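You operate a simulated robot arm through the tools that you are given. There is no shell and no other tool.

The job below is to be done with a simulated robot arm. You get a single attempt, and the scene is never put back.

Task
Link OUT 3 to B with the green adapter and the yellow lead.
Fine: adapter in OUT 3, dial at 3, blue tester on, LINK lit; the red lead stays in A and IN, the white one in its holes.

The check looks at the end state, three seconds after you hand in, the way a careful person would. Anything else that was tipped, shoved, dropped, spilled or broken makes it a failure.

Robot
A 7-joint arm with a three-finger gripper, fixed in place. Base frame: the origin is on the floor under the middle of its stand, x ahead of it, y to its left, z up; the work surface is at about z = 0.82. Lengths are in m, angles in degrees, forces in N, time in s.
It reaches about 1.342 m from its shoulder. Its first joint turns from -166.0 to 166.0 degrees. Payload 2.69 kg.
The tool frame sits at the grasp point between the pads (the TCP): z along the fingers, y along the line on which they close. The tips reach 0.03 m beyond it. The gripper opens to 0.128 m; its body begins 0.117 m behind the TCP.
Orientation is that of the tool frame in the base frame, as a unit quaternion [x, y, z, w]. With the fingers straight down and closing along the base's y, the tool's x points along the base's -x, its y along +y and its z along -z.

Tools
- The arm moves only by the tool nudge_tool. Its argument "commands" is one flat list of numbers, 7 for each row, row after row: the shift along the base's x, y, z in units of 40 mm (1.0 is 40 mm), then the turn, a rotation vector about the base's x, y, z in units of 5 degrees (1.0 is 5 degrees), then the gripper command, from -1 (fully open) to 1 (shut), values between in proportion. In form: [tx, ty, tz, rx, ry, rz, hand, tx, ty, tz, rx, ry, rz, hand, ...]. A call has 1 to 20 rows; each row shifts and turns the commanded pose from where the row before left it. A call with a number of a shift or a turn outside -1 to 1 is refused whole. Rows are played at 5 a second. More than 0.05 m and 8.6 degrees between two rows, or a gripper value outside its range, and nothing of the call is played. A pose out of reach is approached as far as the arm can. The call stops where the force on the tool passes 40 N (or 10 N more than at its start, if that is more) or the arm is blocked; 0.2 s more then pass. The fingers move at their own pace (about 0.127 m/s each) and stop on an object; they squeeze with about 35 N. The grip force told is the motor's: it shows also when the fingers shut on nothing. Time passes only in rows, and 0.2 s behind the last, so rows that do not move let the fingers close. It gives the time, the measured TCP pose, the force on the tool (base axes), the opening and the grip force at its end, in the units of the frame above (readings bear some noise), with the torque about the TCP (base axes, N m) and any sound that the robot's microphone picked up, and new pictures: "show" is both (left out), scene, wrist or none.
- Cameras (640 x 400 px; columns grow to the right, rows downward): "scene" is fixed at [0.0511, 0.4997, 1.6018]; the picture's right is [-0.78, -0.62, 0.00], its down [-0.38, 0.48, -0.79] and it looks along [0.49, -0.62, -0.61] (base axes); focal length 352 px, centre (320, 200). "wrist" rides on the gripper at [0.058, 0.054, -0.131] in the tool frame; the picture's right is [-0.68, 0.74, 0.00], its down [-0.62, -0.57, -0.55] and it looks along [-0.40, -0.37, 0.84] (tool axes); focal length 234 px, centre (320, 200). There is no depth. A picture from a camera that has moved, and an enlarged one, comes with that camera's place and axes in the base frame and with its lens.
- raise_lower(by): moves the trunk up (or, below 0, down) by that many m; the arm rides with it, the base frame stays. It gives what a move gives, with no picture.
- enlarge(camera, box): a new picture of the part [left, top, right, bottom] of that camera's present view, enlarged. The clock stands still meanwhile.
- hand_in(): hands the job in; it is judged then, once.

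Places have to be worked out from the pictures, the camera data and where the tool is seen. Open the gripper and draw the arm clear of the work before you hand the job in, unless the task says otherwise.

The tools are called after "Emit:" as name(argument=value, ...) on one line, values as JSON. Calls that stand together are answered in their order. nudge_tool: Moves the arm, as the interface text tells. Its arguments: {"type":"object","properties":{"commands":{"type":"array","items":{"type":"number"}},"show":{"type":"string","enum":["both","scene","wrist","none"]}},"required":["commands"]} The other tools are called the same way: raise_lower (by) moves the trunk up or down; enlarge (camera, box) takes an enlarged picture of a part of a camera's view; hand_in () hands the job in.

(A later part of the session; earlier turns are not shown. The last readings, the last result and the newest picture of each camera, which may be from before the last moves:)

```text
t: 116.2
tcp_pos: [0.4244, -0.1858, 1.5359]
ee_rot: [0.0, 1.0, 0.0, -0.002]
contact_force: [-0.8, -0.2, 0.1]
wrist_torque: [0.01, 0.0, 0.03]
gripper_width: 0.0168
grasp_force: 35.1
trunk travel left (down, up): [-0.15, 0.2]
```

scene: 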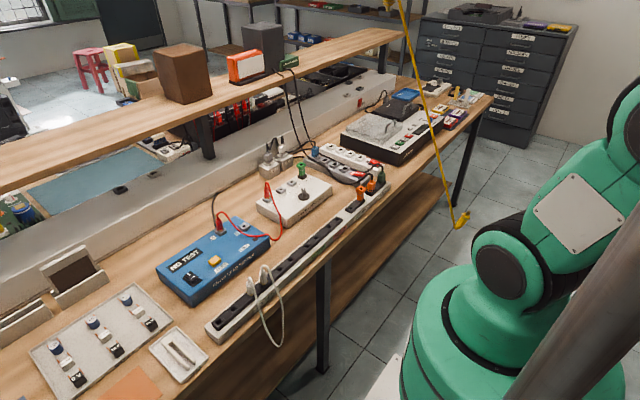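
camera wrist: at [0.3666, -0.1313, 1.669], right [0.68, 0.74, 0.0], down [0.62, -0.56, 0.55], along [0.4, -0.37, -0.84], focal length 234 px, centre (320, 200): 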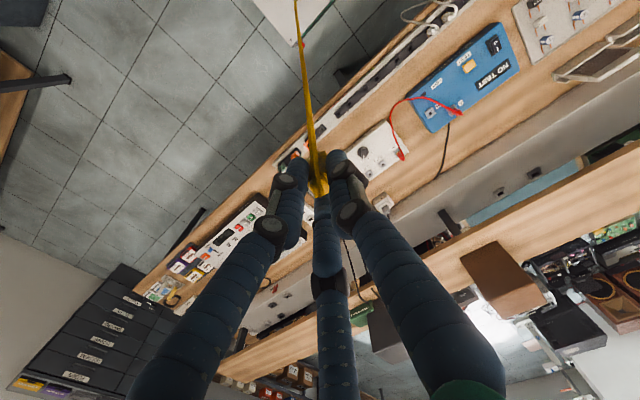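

The sideways move excited the swing again (nothing was hit). I hold still for about 12 s to let it settle, and will use swing-cancelling move timings (period ≈1.5 s) afterwards.

Emit:
nudge_tool(commands=[0, 0, 0, 0, 0, 0, 1, 0, 0, 0, 0, 0, 0, 1, 0, 0, 0, 0, 0, 0, 1, 0, 0, 0, 0, 0, 0, 1, 0, 0, 0, 0, 0, 0, 1, 0, 0, 0, 0, 0, 0, 1, 0, 0, 0, 0, 0, 0, 1, 0, 0, 0, 0, 0, 0, 1, 0, 0, 0, 0, 0, 0, 1, 0, 0, 0, 0, 0, 0, 1, 0, 0, 0, 0, 0, 0, 1, 0, 0, 0, 0, 0, 0, 1, 0, 0, 0, 0, 0, 0, 1, 0, 0, 0, 0, 0, 0, 1, 0, 0, 0, 0, 0, 0, 1, 0, 0, 0, 0, 0, 0, 1, 0, 0, 0, 0, 0, 0, 1, 0, 0, 0, 0, 0, 0, 1, 0, 0, 0, 0, 0, 0, 1, 0, 0, 0, 0, 0, 0, 1], show="none")

Emit:
nudge_tool(commands=[0, 0, 0, 0, 0, 0, 1, 0, 0, 0, 0, 0, 0, 1, 0, 0, 0, 0, 0, 0, 1, 0, 0, 0, 0, 0, 0, 1, 0, 0, 0, 0, 0, 0, 1, 0, 0, 0, 0, 0, 0, 1, 0, 0, 0, 0, 0, 0, 1, 0, 0, 0, 0, 0, 0, 1, 0, 0, 0, 0, 0, 0, 1, 0, 0, 0, 0, 0, 0, 1, 0, 0, 0, 0, 0, 0, 1, 0, 0, 0, 0, 0, 0, 1, 0, 0, 0, 0, 0, 0, 1, 0, 0, 0, 0, 0, 0, 1, 0, 0, 0, 0, 0, 0, 1, 0, 0, 0, 0, 0, 0, 1, 0, 0, 0, 0, 0, 0, 1, 0, 0, 0, 0, 0, 0, 1, 0, 0, 0, 0, 0, 0, 1, 0, 0, 0, 0, 0, 0, 1], show="none")

Emit:
nudge_tool(commands=[0, 0, 0, 0, 0, 0, 1, 0, 0, 0, 0, 0, 0, 1, 0, 0, 0, 0, 0, 0, 1, 0, 0, 0, 0, 0, 0, 1, 0, 0, 0, 0, 0, 0, 1, 0, 0, 0, 0, 0, 0, 1, 0, 0, 0, 0, 0, 0, 1, 0, 0, 0, 0, 0, 0, 1, 0, 0, 0, 0, 0, 0, 1, 0, 0, 0, 0, 0, 0, 1, 0, 0, 0, 0, 0, 0, 1, 0, 0, 0, 0, 0, 0, 1, 0, 0, 0, 0, 0, 0, 1, 0, 0, 0, 0, 0, 0, 1, 0, 0, 0, 0, 0, 0, 1, 0, 0, 0, 0, 0, 0, 1, 0, 0, 0, 0, 0, 0, 1, 0, 0, 0, 0, 0, 0, 1, 0, 0, 0, 0, 0, 0, 1, 0, 0, 0, 0, 0, 0, 1], show="scene")

Emit:
nudge_tool(commands=[0, 0, 0, 0, 0, 0, 1], show="scene")

Emit:
nudge_tool(commands=[0, 0, 0, 0, 0, 0, 1], show="scene")

```text
t: 120.4
tcp_pos: [0.4248, -0.1867, 1.5371]
ee_rot: [0.0, 1.0, 0.0, -0.001]
contact_force: [0.0, -0.6, -1.7]
wrist_torque: [0.0, 0.03, -0.02]
gripper_width: 0.0163
grasp_force: 34.8
trunk travel left (down, up): [-0.15, 0.2]
```

```text
t: 124.6
tcp_pos: [0.4254, -0.185, 1.5367]
ee_rot: [0.0, 1.0, -0.002, -0.003]
contact_force: [0.3, 0.3, -1.3]
wrist_torque: [0.0, 0.02, 0.03]
gripper_width: 0.0168
grasp_force: 35.2
trunk travel left (down, up): [-0.15, 0.2]
```

```text
t: 128.8
tcp_pos: [0.4243, -0.1856, 1.5372]
ee_rot: [0.0, 1.0, 0.0, -0.002]
contact_force: [-1.0, -0.2, -0.7]
wrist_torque: [-0.01, 0.01, -0.04]
gripper_width: 0.0164
grasp_force: 35.1
trunk travel left (down, up): [-0.15, 0.2]
```

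scene: 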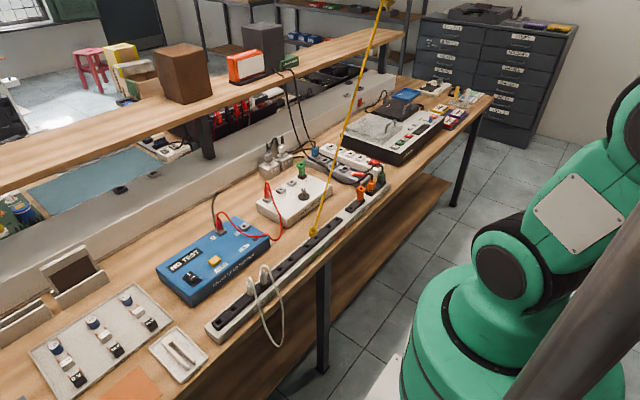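

```text
t: 129.2
tcp_pos: [0.4249, -0.1853, 1.537]
ee_rot: [0.0, 1.0, 0.0, -0.002]
contact_force: [0.1, -0.1, -0.8]
wrist_torque: [0.0, -0.01, -0.02]
gripper_width: 0.0163
grasp_force: 34.8
trunk travel left (down, up): [-0.15, 0.2]
```

scene: 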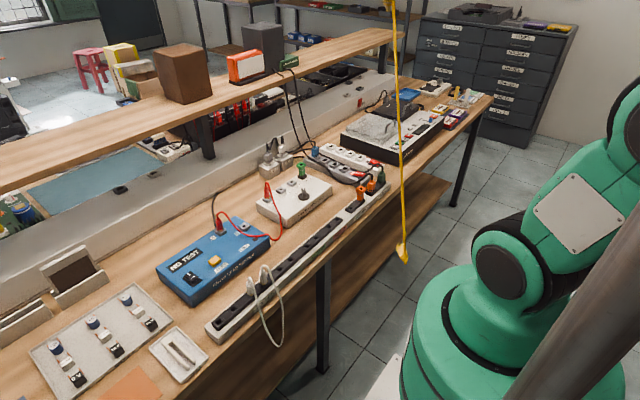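

```text
t: 129.6
tcp_pos: [0.4245, -0.1858, 1.537]
ee_rot: [0.0, 1.0, -0.002, -0.002]
contact_force: [0.2, 0.0, -0.7]
wrist_torque: [-0.02, 0.02, 0.03]
gripper_width: 0.0167
grasp_force: 35.1
trunk travel left (down, up): [-0.15, 0.2]
```

scene: 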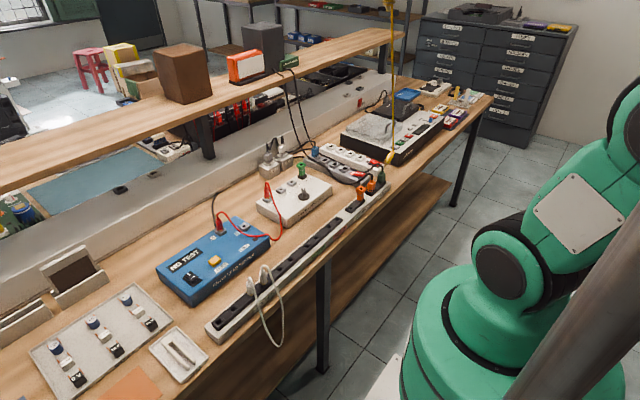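

The swing persists. I'll damp it by letting Y1 touch the floor in the open space in front of the bench: lower Y2 straight down at x≈0.37.

Emit:
nudge_tool(commands=[-0.07, 0.03, -0.6, 0, 0, 0, 1, -0.07, 0.03, -0.9, 0, 0, 0, 1, -0.07, 0.03, -1, 0, 0, 0, 1, -0.07, 0.03, -1, 0, 0, 0, 1, -0.07, 0.03, -1, 0, 0, 0, 1, -0.07, 0.03, -1, 0, 0, 0, 1, -0.07, 0.03, -1, 0, 0, 0, 1, -0.07, 0.03, -1, 0, 0, 0, 1, -0.07, 0.03, -1, 0, 0, 0, 1, -0.07, 0.03, -1, 0, 0, 0, 1, -0.07, 0.03, -1, 0, 0, 0, 1, -0.07, 0.03, -1, 0, 0, 0, 1, -0.07, 0.03, -1, 0, 0, 0, 1, -0.07, 0.03, -1, 0, 0, 0, 1, -0.07, 0.03, -1, 0, 0, 0, 1, -0.07, 0.03, -1, 0, 0, 0, 1, -0.07, 0.03, -1, 0, 0, 0, 1], show="both")

```text
t: 133.2
tcp_pos: [0.3768, -0.1669, 0.8791]
ee_rot: [0.0, 1.0, -0.001, -0.001]
contact_force: [-0.2, -0.2, 0.4]
wrist_torque: [0.04, 0.0, -0.01]
gripper_width: 0.0167
grasp_force: 34.8
trunk travel left (down, up): [-0.15, 0.2]
camera wrist: at [0.3173, -0.1125, 1.0109], right [0.68, 0.74, 0.0], down [0.62, -0.56, 0.55], along [0.4, -0.37, -0.84], focal length 234 px, centre (320, 200)
```

scene: 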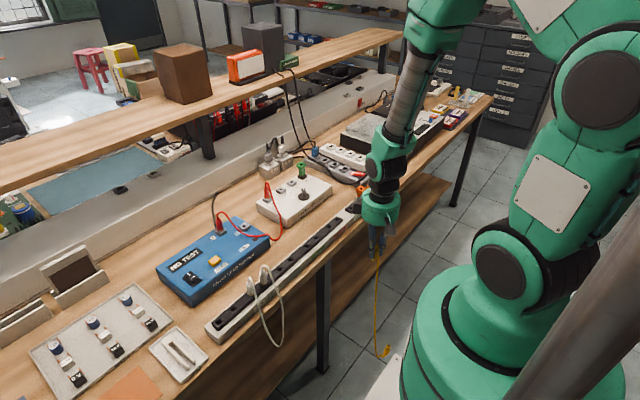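
wrist: 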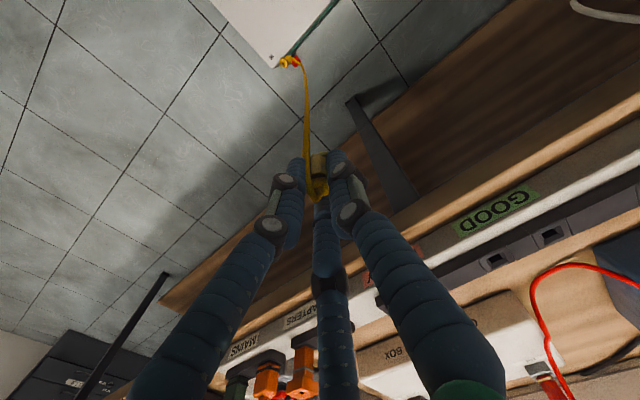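

Emit:
nudge_tool(commands=[0, 0, -1, 0, 0, 0, 1, 0, 0, -1, 0, 0, 0, 1, 0, 0, -1, 0, 0, 0, 1, 0, 0, -1, 0, 0, 0, 1, 0, 0, -1, 0, 0, 0, 1, 0, 0, -1, 0, 0, 0, 1, 0, 0, -0.8, 0, 0, 0, 1, 0, 0, -0.5, 0, 0, 0, 1, 0, 0, 0, 0, 0, 0, 1], show="both")

Emit:
nudge_tool(commands=[0, 0, 0, 0, 0, 0, 1, 0, 0, 0, 0, 0, 0, 1], show="both")

```text
t: 135.2
tcp_pos: [0.3766, -0.1683, 0.5843]
ee_rot: [-0.001, 1.0, -0.001, -0.001]
contact_force: [0.0, 0.1, -0.2]
wrist_torque: [-0.03, 0.01, -0.02]
gripper_width: 0.0168
grasp_force: 34.8
trunk travel left (down, up): [-0.15, 0.2]
camera wrist: at [0.3186, -0.113, 0.7158], right [0.68, 0.74, 0.0], down [0.62, -0.56, 0.55], along [0.4, -0.37, -0.84], focal length 234 px, centre (320, 200)
```

scene: 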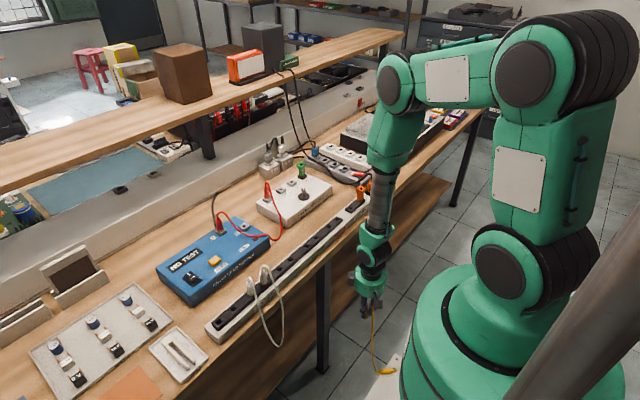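
wrist: 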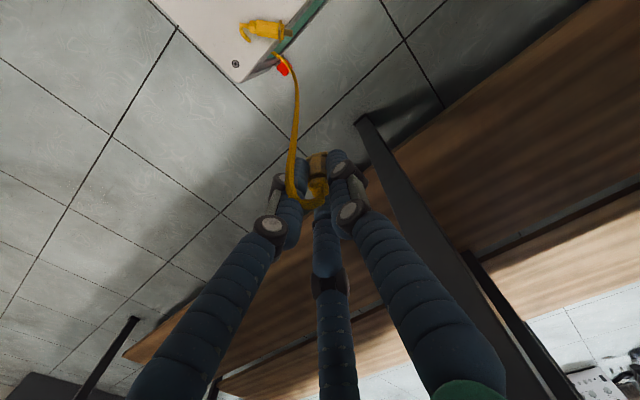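

```text
t: 135.8
tcp_pos: [0.376, -0.1677, 0.5839]
ee_rot: [0.0, 1.0, -0.001, -0.002]
contact_force: [-0.2, -0.3, -1.0]
wrist_torque: [0.02, 0.05, 0.0]
gripper_width: 0.0165
grasp_force: 35.6
trunk travel left (down, up): [-0.15, 0.2]
camera wrist: at [0.3185, -0.113, 0.716], right [0.68, 0.74, 0.0], down [0.62, -0.56, 0.55], along [0.4, -0.37, -0.84], focal length 234 px, centre (320, 200)
```

scene: 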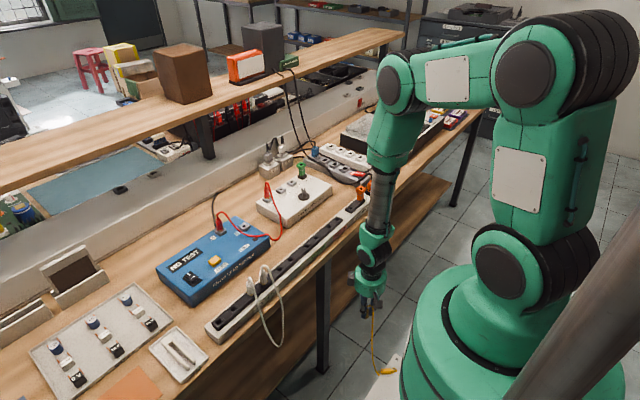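
wrist: 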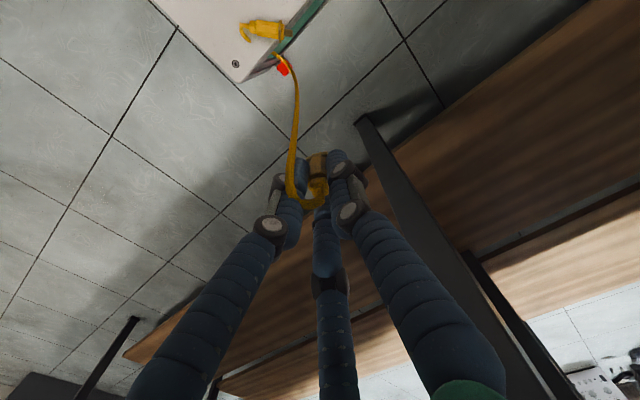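

Y1 has come to rest lying on the robot's own stand plate near (0.254, −0.145, 0.35), so the swing is gone and plugs do rest on surfaces. I bring Y2 nearer above it, then raise slowly so it lifts without swinging.

Emit:
nudge_tool(commands=[-0.4, 0.1, 0.2, 0, 0, 0, 1, -0.5, 0.15, 0.2, 0, 0, 0, 1, -0.5, 0.15, 0.2, 0, 0, 0, 1, -0.4, 0.1, 0.2, 0, 0, 0, 1, 0, 0, 0, 0, 0, 0, 1, 0, 0, 0, 0, 0, 0, 1], show="both")

```text
t: 137.2
tcp_pos: [0.3087, -0.1496, 0.6133]
ee_rot: [0.0, 1.0, 0.001, 0.0]
contact_force: [0.6, -0.2, -0.6]
wrist_torque: [-0.03, -0.03, 0.0]
gripper_width: 0.0166
grasp_force: 35.3
out of reach, approached as far as the arm can: row 4
trunk travel left (down, up): [-0.15, 0.2]
camera wrist: at [0.2502, -0.0952, 0.7456], right [0.68, 0.74, 0.0], down [0.62, -0.57, 0.55], along [0.4, -0.37, -0.84], focal length 234 px, centre (320, 200)
```

scene: 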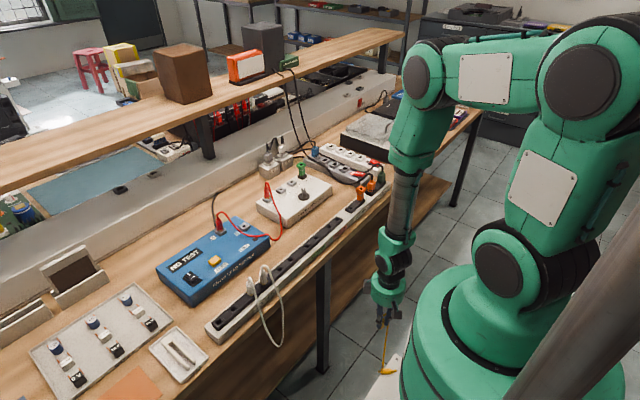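
wrist: 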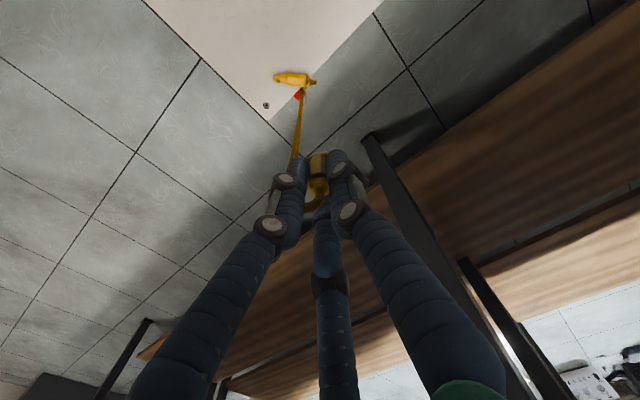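

Emit:
nudge_tool(commands=[0, 0, 0.6, 0, 0, 0, 1, 0, 0, 1, 0, 0, 0, 1, 0, 0, 1, 0, 0, 0, 1, 0, 0, 1, 0, 0, 0, 1, -0.2, 0.02, 1, 0, 0, 0, 1, -0.3, 0.03, 0.8, 0, 0, 0, 1, -0.3, 0.03, 0.3, 0, 0, 0, 1, -0.3, 0.03, 0, 0, 0, 0, 1, 0, 0, 0, 0, 0, 0, 1], show="both")

```text
t: 139.2
tcp_pos: [0.2662, -0.1442, 0.8422]
ee_rot: [0.001, 1.0, -0.001, -0.002]
contact_force: [-0.1, -0.1, 0.6]
wrist_torque: [0.03, -0.02, -0.02]
gripper_width: 0.0165
grasp_force: 34.7
trunk travel left (down, up): [-0.15, 0.2]
camera wrist: at [0.2079, -0.0897, 0.9742], right [0.68, 0.74, 0.0], down [0.62, -0.56, 0.55], along [0.4, -0.37, -0.84], focal length 234 px, centre (320, 200)
```

scene: 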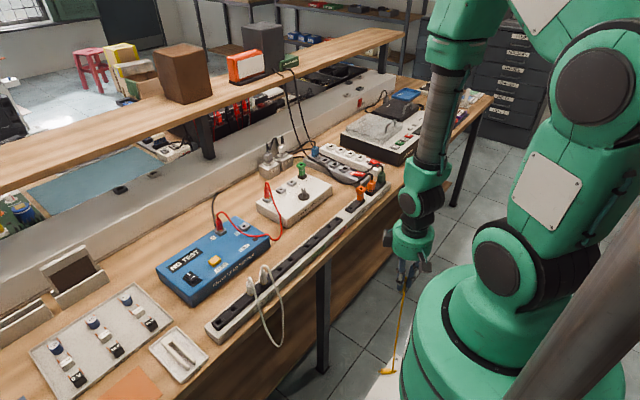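
wrist: 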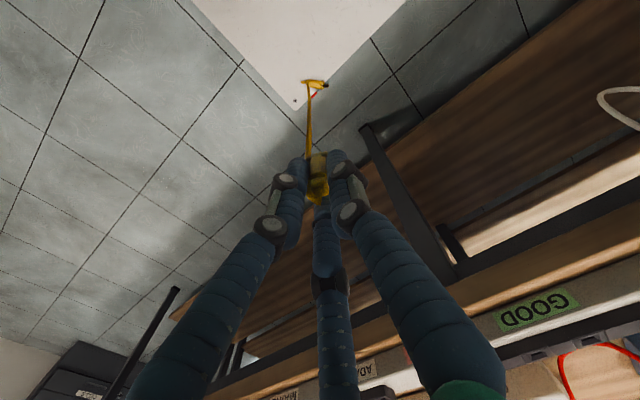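

Y2 is right above Y1. I raise vertically to lift Y1 off cleanly, up to z≈1.5.

Emit:
nudge_tool(commands=[0, 0, 0.4, 0, 0, 0, 1, 0, 0, 0.4, 0, 0, 0, 1, 0, 0, 0.4, 0, 0, 0, 1, 0, 0, 0.4, 0, 0, 0, 1, 0, 0, 0.4, 0, 0, 0, 1, 0, 0, 0.4, 0, 0, 0, 1, 0, 0, 0.6, 0, 0, 0, 1, 0, 0, 0.8, 0, 0, 0, 1, 0, 0, 1, 0, 0, 0, 1, 0, 0, 1, 0, 0, 0, 1, 0, 0, 1, 0, 0, 0, 1, 0, 0, 1, 0, 0, 0, 1, 0, 0, 1, 0, 0, 0, 1, 0, 0, 1, 0, 0, 0, 1, 0, 0, 1, 0, 0, 0, 1, 0, 0, 1, 0, 0, 0, 1, 0, 0, 1, 0, 0, 0, 1, 0, 0, 1, 0, 0, 0, 1, 0, 0, 1, 0, 0, 0, 1, 0, 0, 1, 0, 0, 0, 1], show="both")

Emit:
nudge_tool(commands=[0, 0, 0, 0, 0, 0, 1], show="scene")

Emit:
nudge_tool(commands=[0, 0, 0, 0, 0, 0, 1], show="scene")

```text
t: 143.4
tcp_pos: [0.2637, -0.1463, 1.4746]
ee_rot: [0.0, 1.0, -0.001, -0.001]
contact_force: [-0.1, -0.3, -1.2]
wrist_torque: [-0.01, 0.02, 0.0]
gripper_width: 0.0166
grasp_force: 34.6
trunk travel left (down, up): [-0.15, 0.2]
camera wrist: at [0.2049, -0.0913, 1.6067], right [0.68, 0.74, 0.0], down [0.62, -0.56, 0.55], along [0.4, -0.37, -0.84], focal length 234 px, centre (320, 200)
```

scene: 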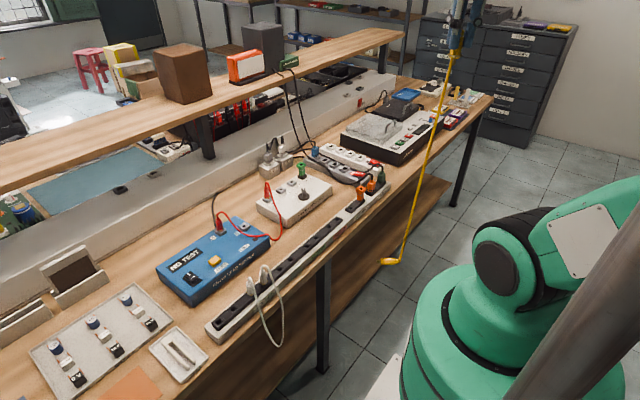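
wrist: 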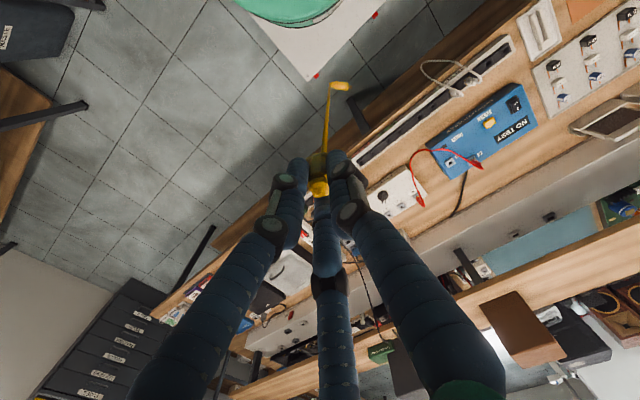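

```text
t: 143.8
tcp_pos: [0.2639, -0.1458, 1.4743]
ee_rot: [0.0, 1.0, -0.001, -0.001]
contact_force: [-0.3, 0.0, 0.0]
wrist_torque: [0.02, -0.03, -0.01]
gripper_width: 0.0166
grasp_force: 35.6
trunk travel left (down, up): [-0.15, 0.2]
```

scene: 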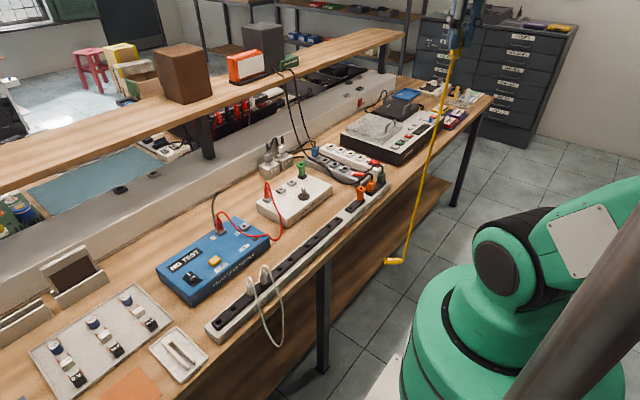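

```text
t: 144.2
tcp_pos: [0.2633, -0.1461, 1.4744]
ee_rot: [0.0, 1.0, -0.001, -0.002]
contact_force: [0.9, -0.2, -0.6]
wrist_torque: [0.0, 0.0, 0.02]
gripper_width: 0.0165
grasp_force: 35.4
trunk travel left (down, up): [-0.15, 0.2]
```

scene: 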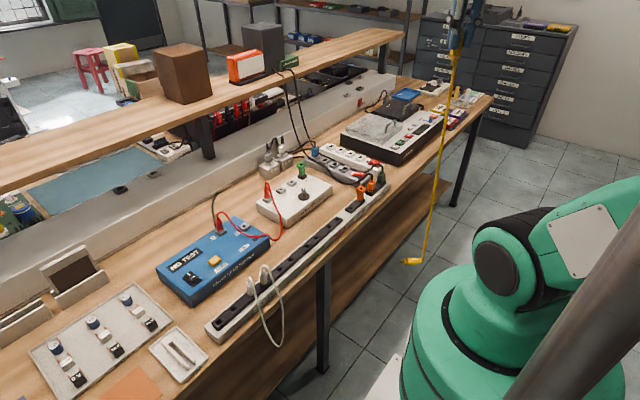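

The swing is now only a few cm, and Y1 hangs level. I raise a bit more, then move over the bench to a free spot near (0.61, −0.05) at constant speed for two swing periods (15 rows) so it arrives without swing.

Emit:
nudge_tool(commands=[0, 0, 0.7, 0, 0, 0, 1, 0, 0, 0.8, 0, 0, 0, 1, 0, 0, 0.7, 0, 0, 0, 1, 0.577, 0.16, 0, 0, 0, 0, 1, 0.577, 0.16, 0, 0, 0, 0, 1, 0.577, 0.16, 0, 0, 0, 0, 1, 0.577, 0.16, 0, 0, 0, 0, 1, 0.577, 0.16, 0, 0, 0, 0, 1, 0.577, 0.16, 0, 0, 0, 0, 1, 0.577, 0.16, 0, 0, 0, 0, 1, 0.577, 0.16, 0, 0, 0, 0, 1, 0.577, 0.16, 0, 0, 0, 0, 1, 0.577, 0.16, 0, 0, 0, 0, 1, 0.577, 0.16, 0, 0, 0, 0, 1, 0.577, 0.16, 0, 0, 0, 0, 1, 0.577, 0.16, 0, 0, 0, 0, 1, 0.577, 0.16, 0, 0, 0, 0, 1, 0.577, 0.16, 0, 0, 0, 0, 1], show="both")

Emit:
nudge_tool(commands=[0, 0, 0, 0, 0, 0, 1], show="both")

Emit:
nudge_tool(commands=[0, 0, 0, 0, 0, 0, 1], show="both")

```text
t: 148.0
tcp_pos: [0.6124, -0.0448, 1.5642]
ee_rot: [0.0, 1.0, -0.001, -0.002]
contact_force: [0.5, 0.1, -1.1]
wrist_torque: [0.0, 0.01, 0.02]
gripper_width: 0.0164
grasp_force: 35.2
trunk travel left (down, up): [-0.15, 0.2]
camera wrist: at [0.5533, 0.0092, 1.6958], right [0.68, 0.74, 0.0], down [0.62, -0.56, 0.55], along [0.4, -0.37, -0.84], focal length 234 px, centre (320, 200)
```

scene: 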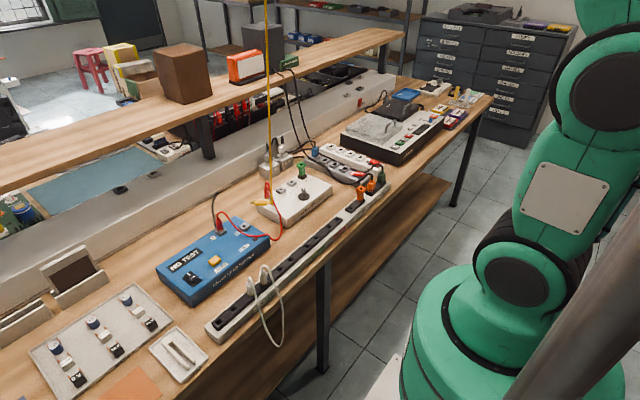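
wrist: 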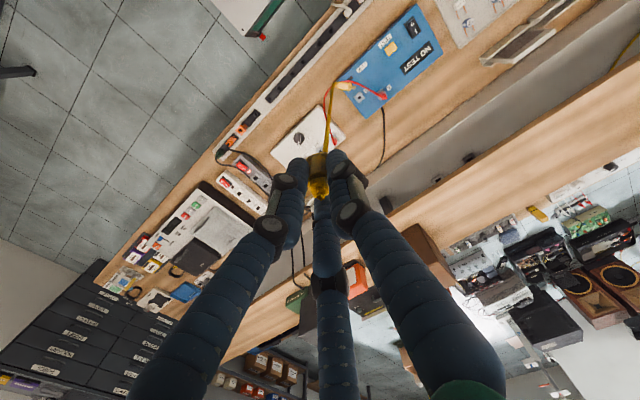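

```text
t: 148.4
tcp_pos: [0.6096, -0.0452, 1.5646]
ee_rot: [0.0, 1.0, -0.001, -0.001]
contact_force: [-0.6, 0.4, -0.5]
wrist_torque: [-0.01, -0.02, -0.02]
gripper_width: 0.0164
grasp_force: 34.2
trunk travel left (down, up): [-0.15, 0.2]
camera wrist: at [0.5524, 0.0092, 1.6964], right [0.68, 0.74, 0.0], down [0.62, -0.56, 0.55], along [0.4, -0.37, -0.84], focal length 234 px, centre (320, 200)
```

scene: 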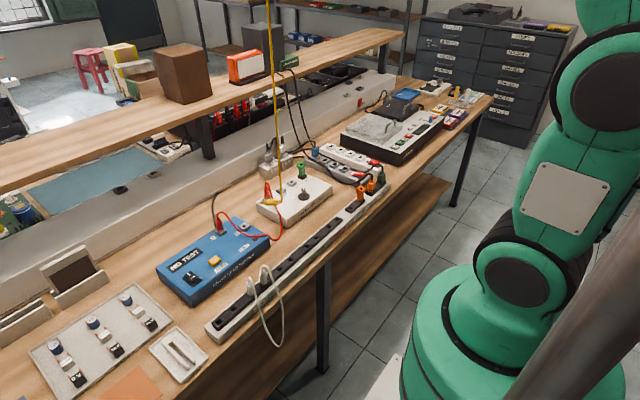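
wrist: 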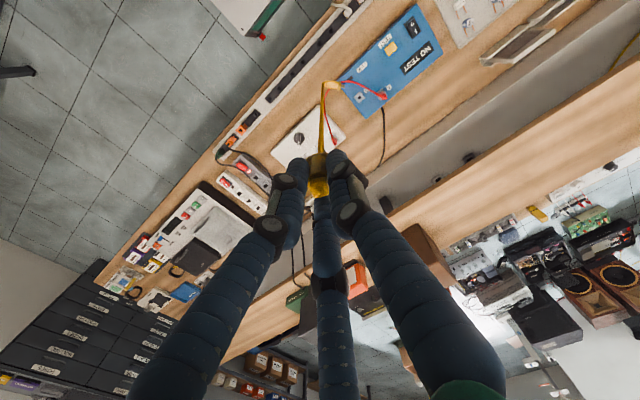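

```text
t: 148.8
tcp_pos: [0.6106, -0.0453, 1.5647]
ee_rot: [0.0, 1.0, -0.001, -0.002]
contact_force: [0.0, -0.6, -1.3]
wrist_torque: [-0.02, -0.02, 0.05]
gripper_width: 0.0167
grasp_force: 35.2
trunk travel left (down, up): [-0.15, 0.2]
camera wrist: at [0.5528, 0.0093, 1.6962], right [0.68, 0.74, 0.0], down [0.62, -0.56, 0.55], along [0.4, -0.37, -0.84], focal length 234 px, centre (320, 200)
```

scene: 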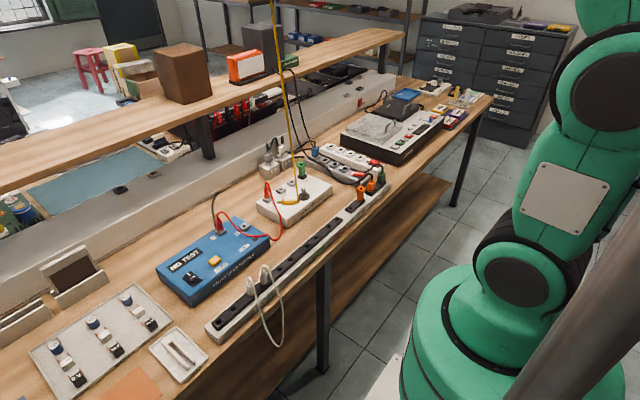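
wrist: 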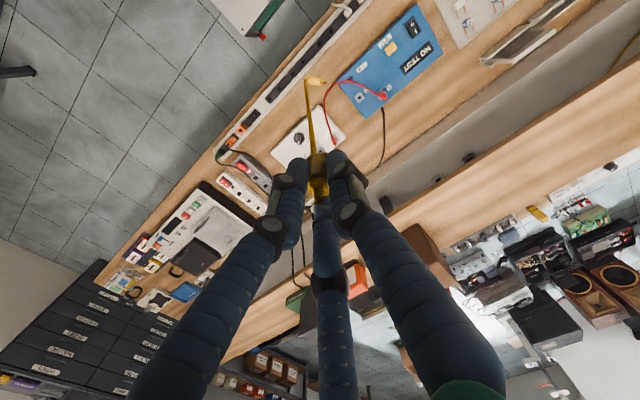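

Y1 hangs near (0.59…0.63, −0.05, 1.01) with about ±5 cm residual swing. I wait some seconds more before lowering it.

Emit:
nudge_tool(commands=[0, 0, 0, 0, 0, 0, 1, 0, 0, 0, 0, 0, 0, 1, 0, 0, 0, 0, 0, 0, 1, 0, 0, 0, 0, 0, 0, 1, 0, 0, 0, 0, 0, 0, 1, 0, 0, 0, 0, 0, 0, 1, 0, 0, 0, 0, 0, 0, 1, 0, 0, 0, 0, 0, 0, 1, 0, 0, 0, 0, 0, 0, 1, 0, 0, 0, 0, 0, 0, 1, 0, 0, 0, 0, 0, 0, 1, 0, 0, 0, 0, 0, 0, 1, 0, 0, 0, 0, 0, 0, 1, 0, 0, 0, 0, 0, 0, 1, 0, 0, 0, 0, 0, 0, 1, 0, 0, 0, 0, 0, 0, 1, 0, 0, 0, 0, 0, 0, 1, 0, 0, 0, 0, 0, 0, 1, 0, 0, 0, 0, 0, 0, 1, 0, 0, 0, 0, 0, 0, 1], show="none")

Emit:
nudge_tool(commands=[0, 0, 0, 0, 0, 0, 1, 0, 0, 0, 0, 0, 0, 1, 0, 0, 0, 0, 0, 0, 1, 0, 0, 0, 0, 0, 0, 1, 0, 0, 0, 0, 0, 0, 1, 0, 0, 0, 0, 0, 0, 1, 0, 0, 0, 0, 0, 0, 1, 0, 0, 0, 0, 0, 0, 1, 0, 0, 0, 0, 0, 0, 1, 0, 0, 0, 0, 0, 0, 1, 0, 0, 0, 0, 0, 0, 1, 0, 0, 0, 0, 0, 0, 1, 0, 0, 0, 0, 0, 0, 1, 0, 0, 0, 0, 0, 0, 1, 0, 0, 0, 0, 0, 0, 1, 0, 0, 0, 0, 0, 0, 1, 0, 0, 0, 0, 0, 0, 1, 0, 0, 0, 0, 0, 0, 1, 0, 0, 0, 0, 0, 0, 1, 0, 0, 0, 0, 0, 0, 1], show="both")

Emit:
nudge_tool(commands=[0, 0, 0, 0, 0, 0, 1, 0, 0, 0, 0, 0, 0, 1], show="wrist")

Emit:
enlarge(camera="scene", box=[240, 150, 330, 240])

```text
t: 153.0
tcp_pos: [0.6113, -0.0454, 1.5631]
ee_rot: [0.0, 1.0, -0.001, -0.001]
contact_force: [-0.3, 0.3, -0.9]
wrist_torque: [-0.01, -0.01, 0.0]
gripper_width: 0.0165
grasp_force: 35.5
trunk travel left (down, up): [-0.15, 0.2]
```

```text
t: 157.2
tcp_pos: [0.6107, -0.0443, 1.5636]
ee_rot: [0.001, 1.0, -0.001, -0.002]
contact_force: [-0.2, 0.1, -0.6]
wrist_torque: [-0.03, 0.02, -0.01]
gripper_width: 0.0163
grasp_force: 35.2
trunk travel left (down, up): [-0.15, 0.2]
camera wrist: at [0.5528, 0.0093, 1.6962], right [0.68, 0.74, 0.0], down [0.62, -0.56, 0.55], along [0.4, -0.37, -0.84], focal length 234 px, centre (320, 200)
```

scene: 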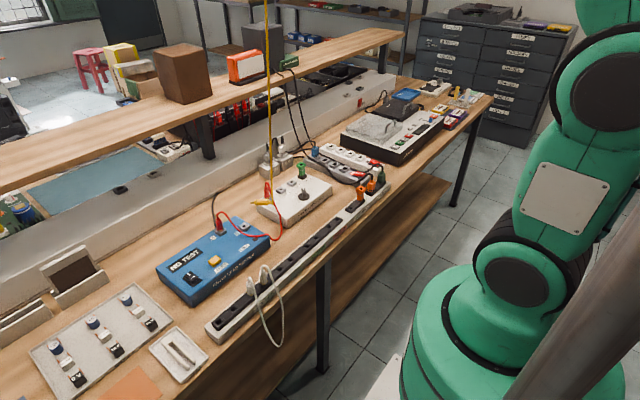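
wrist: 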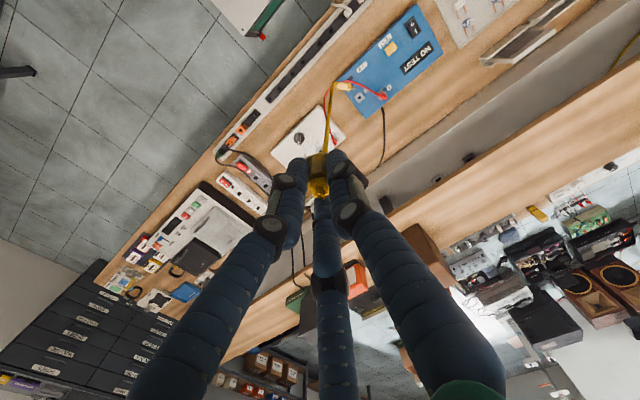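

```text
t: 157.8
tcp_pos: [0.6101, -0.0454, 1.5629]
ee_rot: [0.0, 1.0, -0.001, -0.002]
contact_force: [0.3, -1.4, -1.0]
wrist_torque: [-0.01, -0.01, -0.02]
gripper_width: 0.0167
grasp_force: 35.5
trunk travel left (down, up): [-0.15, 0.2]
camera wrist: at [0.5528, 0.0093, 1.6962], right [0.68, 0.74, 0.0], down [0.62, -0.56, 0.55], along [0.4, -0.37, -0.84], focal length 234 px, centre (320, 200)
```

wrist: 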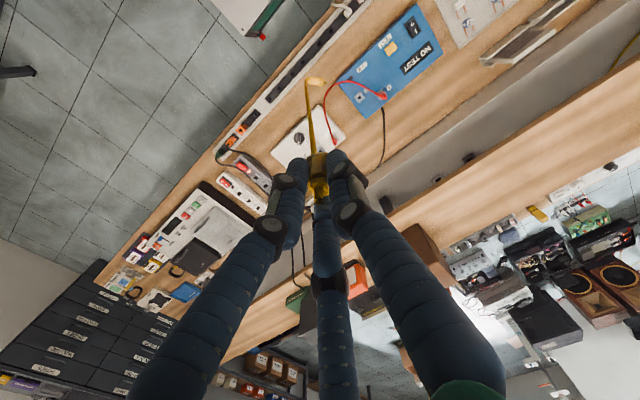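

```text
4.44 times, centred on (285, 195) of scene
camera zoom: at [0.0511, 0.4997, 1.6018], right [-0.78, -0.62, 0.0], down [-0.38, 0.48, -0.79], along [0.49, -0.62, -0.61], focal length 1563 px, centre (476, 222)
```

zoom: 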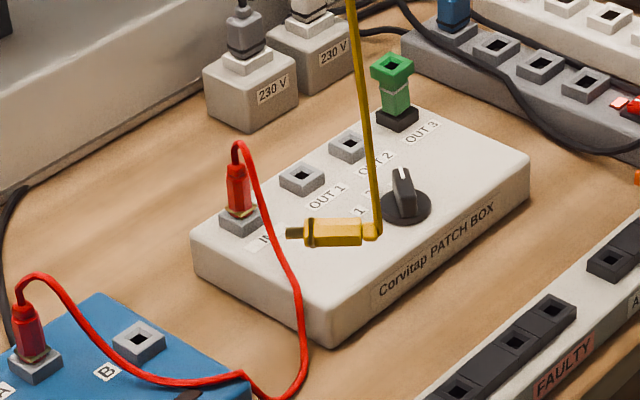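

Y1 hangs level, prong pointing about +38° azimuth, with a clean ±5 cm swing of period ≈1.53 s. I time the lowering so it touches the bench at mid-swing, and continue down for slack.

Emit:
nudge_tool(commands=[0, 0, 0, 0, 0, 0, 1, 0, 0, -1, 0, 0, 0, 1, 0, 0, -1, 0, 0, 0, 1, 0, 0, -1, 0, 0, 0, 1, 0, 0, -1, 0, 0, 0, 1, 0, 0, -1, 0, 0, 0, 1, 0, 0, -1, 0, 0, 0, 1, 0, 0, -1, 0, 0, 0, 1, 0, 0, -0.6, 0, 0, 0, 1, 0, 0, 0, 0, 0, 0, 1, 0, 0, 0, 0, 0, 0, 1], show="both")

Emit:
enlarge(camera="scene", box=[230, 180, 340, 280])

Emit:
enlarge(camera="wrist", box=[250, 50, 400, 200])

```text
t: 160.2
tcp_pos: [0.6074, -0.0515, 1.2588]
ee_rot: [0.0, 1.0, 0.0, -0.002]
contact_force: [-1.2, 0.1, -0.6]
wrist_torque: [0.03, -0.03, -0.01]
gripper_width: 0.0169
grasp_force: 34.7
trunk travel left (down, up): [-0.15, 0.2]
camera wrist: at [0.5502, 0.0035, 1.3908], right [0.68, 0.74, 0.0], down [0.62, -0.56, 0.55], along [0.4, -0.37, -0.84], focal length 234 px, centre (320, 200)
```

scene: 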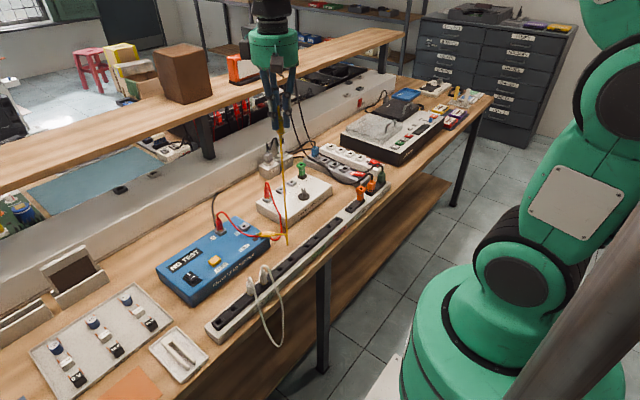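
wrist: 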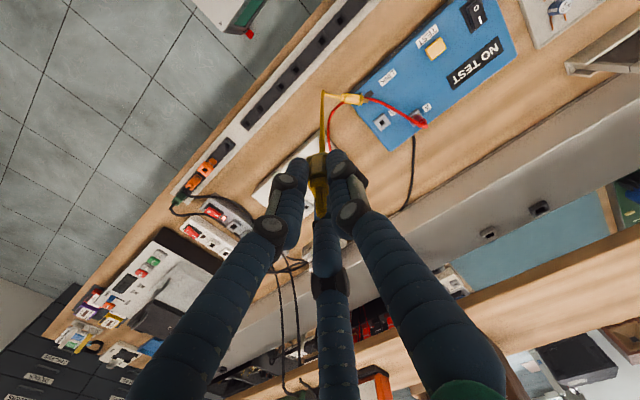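

```text
4.00 times, centred on (285, 230) of scene
camera zoom: at [0.0511, 0.4997, 1.6018], right [-0.78, -0.62, 0.0], down [-0.38, 0.48, -0.79], along [0.49, -0.62, -0.61], focal length 1407 px, centre (460, 80)
```

zoom: 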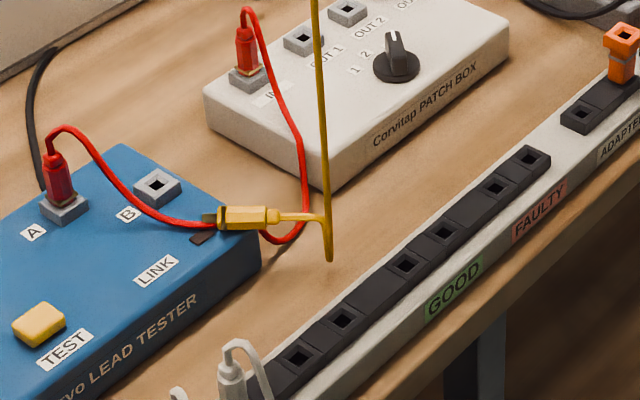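

```text
2.67 times, centred on (325, 125) of wrist
camera zoom: at [0.5502, 0.0035, 1.3908], right [0.68, 0.74, 0.0], down [0.62, -0.56, 0.55], along [0.4, -0.37, -0.84], focal length 624 px, centre (307, 400)
```

zoom: 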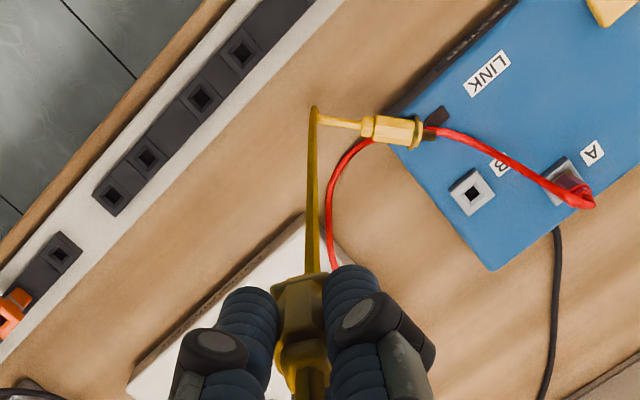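

Y1 came to rest across the tester's front corner (prong end on the tester top, body overhanging, near the lamp). I zoom in to see how it's supported.

Emit:
enlarge(camera="scene", box=[255, 215, 305, 255])

Emit:
enlarge(camera="wrist", box=[310, 70, 380, 130])

Emit:
nudge_tool(commands=[0, 0, 0, 0, 0, 0, 1, 0, 0, 0, 0, 0, 0, 1, 0, 0, 0, 0, 0, 0, 1], show="both")

```text
10.00 times, centred on (280, 235) of scene
camera zoom: at [0.0511, 0.4997, 1.6018], right [-0.78, -0.62, 0.0], down [-0.38, 0.48, -0.79], along [0.49, -0.62, -0.61], focal length 3517 px, centre (720, -150)
```

zoom: 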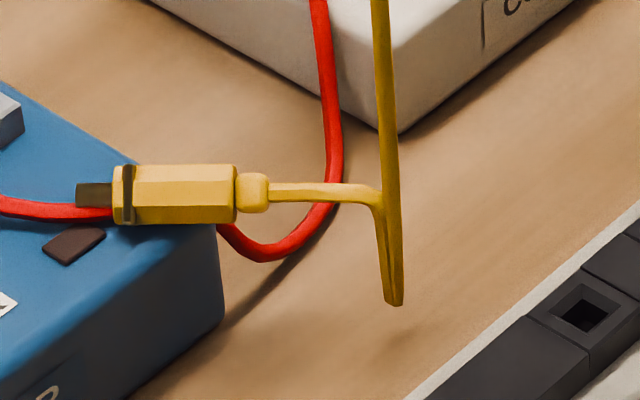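

```text
6.67 times, centred on (345, 100) of wrist
camera zoom: at [0.5502, 0.0035, 1.3908], right [0.68, 0.74, 0.0], down [0.62, -0.56, 0.55], along [0.4, -0.37, -0.84], focal length 1561 px, centre (153, 867)
```

zoom: 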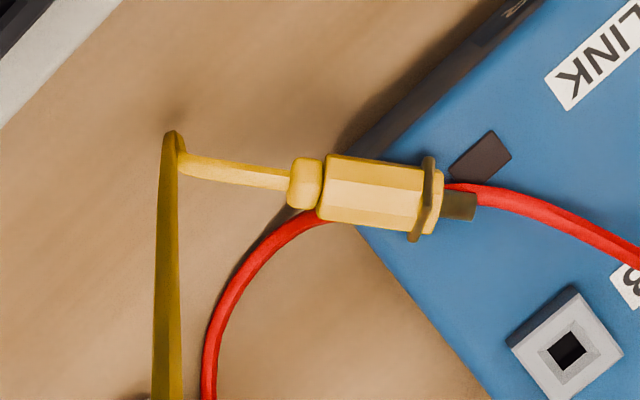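

```text
t: 161.0
tcp_pos: [0.6093, -0.0511, 1.2573]
ee_rot: [0.0, 1.0, -0.001, -0.001]
contact_force: [-0.3, 0.1, -0.4]
wrist_torque: [-0.03, -0.03, 0.02]
gripper_width: 0.0166
grasp_force: 35.3
trunk travel left (down, up): [-0.15, 0.2]
camera wrist: at [0.5504, 0.0035, 1.3909], right [0.68, 0.74, 0.0], down [0.62, -0.56, 0.55], along [0.4, -0.37, -0.84], focal length 234 px, centre (320, 200)
```

scene: 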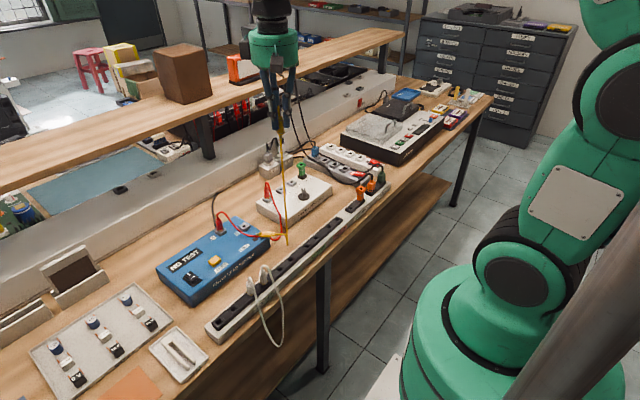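
wrist: 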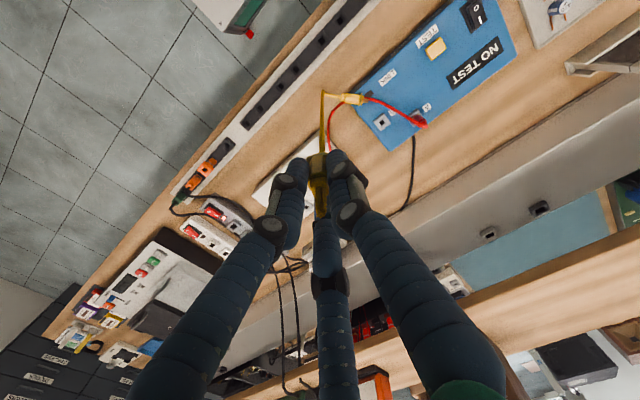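

Y1 is stable there with its body overhanging the tester's end, which is a good spot to regrasp it later. Now I take Y2 to hover above socket B.

Emit:
nudge_tool(commands=[0.65, 0.3, -0.95, 0, 0, 0, 1, 0.65, 0.3, -0.95, 0, 0, 0, 1, 0.65, 0.3, -0.95, 0, 0, 0, 1, 0.65, 0.3, -0.95, 0, 0, 0, 1, 0.65, 0.3, -0.95, 0, 0, 0, 1, 0, 0, -0.5, 0, 0, 0, 1, 0, 0, 0, 0, 0, 0, 1, 0, 0, 0, 0, 0, 0, 1], show="both")

Emit:
enlarge(camera="wrist", box=[270, 90, 370, 190])

Emit:
enlarge(camera="scene", box=[220, 190, 290, 260])

```text
t: 162.8
tcp_pos: [0.739, 0.0096, 1.0479]
ee_rot: [0.0, 1.0, -0.001, -0.003]
contact_force: [1.1, -0.4, -0.8]
wrist_torque: [-0.02, -0.03, 0.01]
gripper_width: 0.0167
grasp_force: 35.7
trunk travel left (down, up): [-0.15, 0.2]
camera wrist: at [0.6826, 0.0637, 1.18], right [0.68, 0.74, 0.0], down [0.62, -0.56, 0.55], along [0.4, -0.37, -0.84], focal length 234 px, centre (320, 200)
```

scene: 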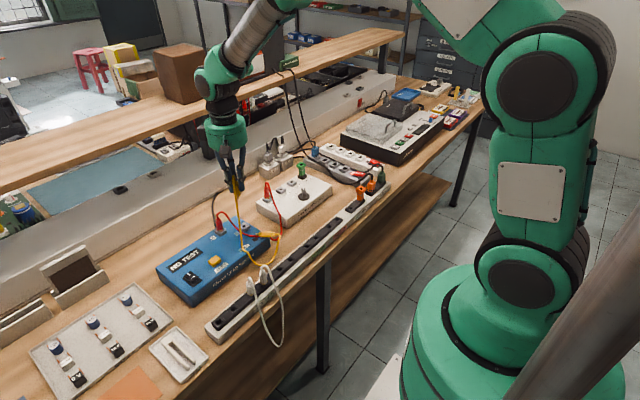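
wrist: 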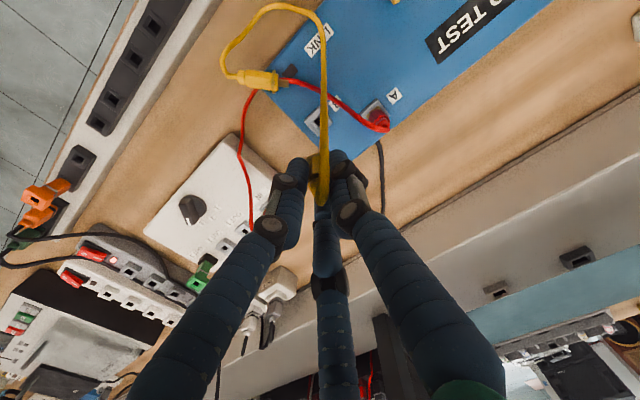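

```text
4.00 times, centred on (320, 140) of wrist
camera zoom: at [0.6826, 0.0637, 1.18], right [0.68, 0.74, 0.0], down [0.62, -0.56, 0.55], along [0.4, -0.37, -0.84], focal length 937 px, centre (320, 440)
```

zoom: 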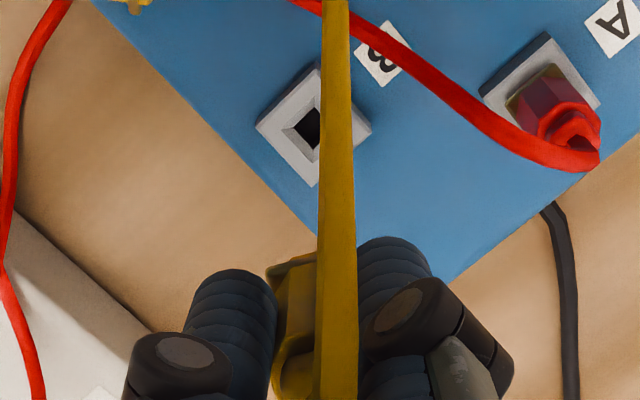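

```text
5.71 times, centred on (255, 225) of scene
camera zoom: at [0.0511, 0.4997, 1.6018], right [-0.78, -0.62, 0.0], down [-0.38, 0.48, -0.79], along [0.49, -0.62, -0.61], focal length 2010 px, centre (691, 57)
```

zoom: 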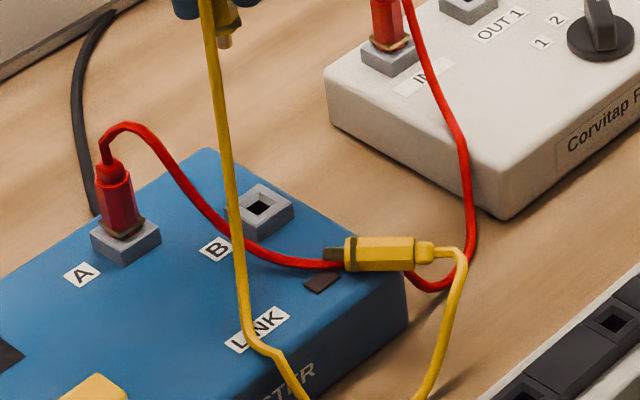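

B's hole is about 3 mm from where it should appear. I shift (−1, −3) mm, descend to z≈1.0, and check the plug's attitude and alignment again.

Emit:
nudge_tool(commands=[-0.028, -0.078, -0.5, 0, 0, 0, 1, 0, 0, -0.6, 0, 0, 0, 1, 0, 0, 0, 0, 0, 0, 1, 0, 0, 0, 0, 0, 0, 1], show="wrist")

Emit:
enlarge(camera="wrist", box=[280, 100, 360, 180])

Emit:
enlarge(camera="scene", box=[225, 180, 275, 230])

Emit:
enlarge(camera="wrist", box=[290, 140, 350, 200])

```text
t: 163.8
tcp_pos: [0.7413, 0.0073, 1.0044]
ee_rot: [0.0, 1.0, 0.0, -0.001]
contact_force: [0.4, 0.7, 0.1]
wrist_torque: [-0.01, -0.02, 0.02]
gripper_width: 0.0167
grasp_force: 34.9
trunk travel left (down, up): [-0.15, 0.2]
camera wrist: at [0.683, 0.0627, 1.1367], right [0.68, 0.74, 0.0], down [0.62, -0.56, 0.55], along [0.4, -0.37, -0.84], focal length 234 px, centre (320, 200)
```

wrist: 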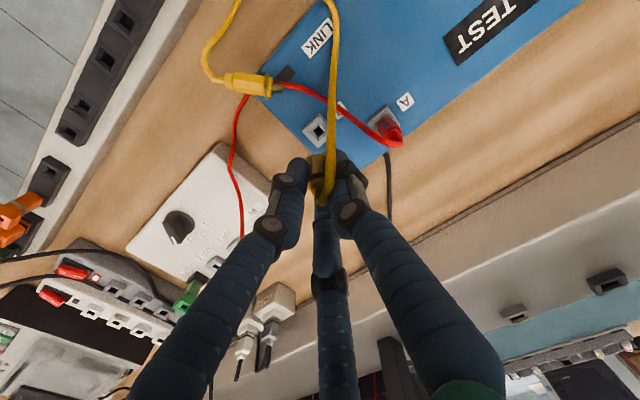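

```text
5.00 times, centred on (320, 140) of wrist
camera zoom: at [0.683, 0.0627, 1.1367], right [0.68, 0.74, 0.0], down [0.62, -0.56, 0.55], along [0.4, -0.37, -0.84], focal length 1171 px, centre (320, 500)
```

zoom: 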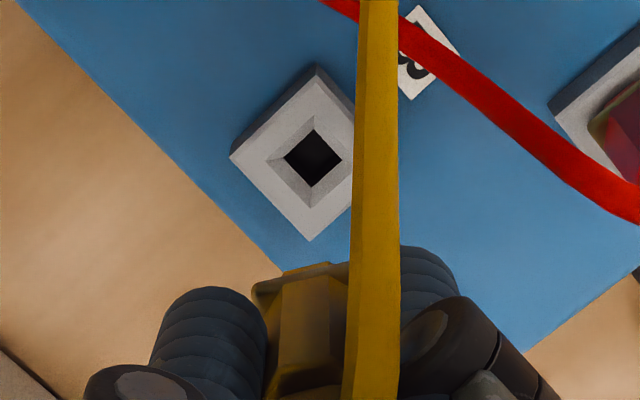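

```text
8.00 times, centred on (250, 205) of scene
camera zoom: at [0.0511, 0.4997, 1.6018], right [-0.78, -0.62, 0.0], down [-0.38, 0.48, -0.79], along [0.49, -0.62, -0.61], focal length 2814 px, centre (880, 160)
```

zoom: 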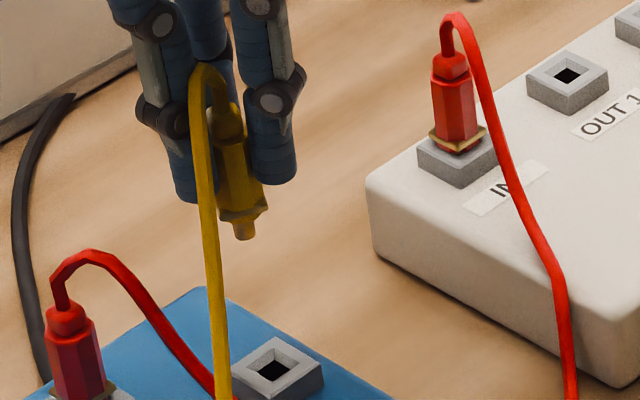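

```text
6.67 times, centred on (320, 170) of wrist
camera zoom: at [0.683, 0.0627, 1.1367], right [0.68, 0.74, 0.0], down [0.62, -0.56, 0.55], along [0.4, -0.37, -0.84], focal length 1561 px, centre (320, 400)
```

zoom: 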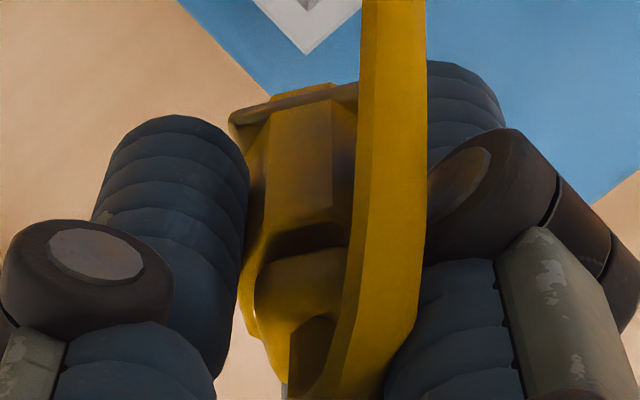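

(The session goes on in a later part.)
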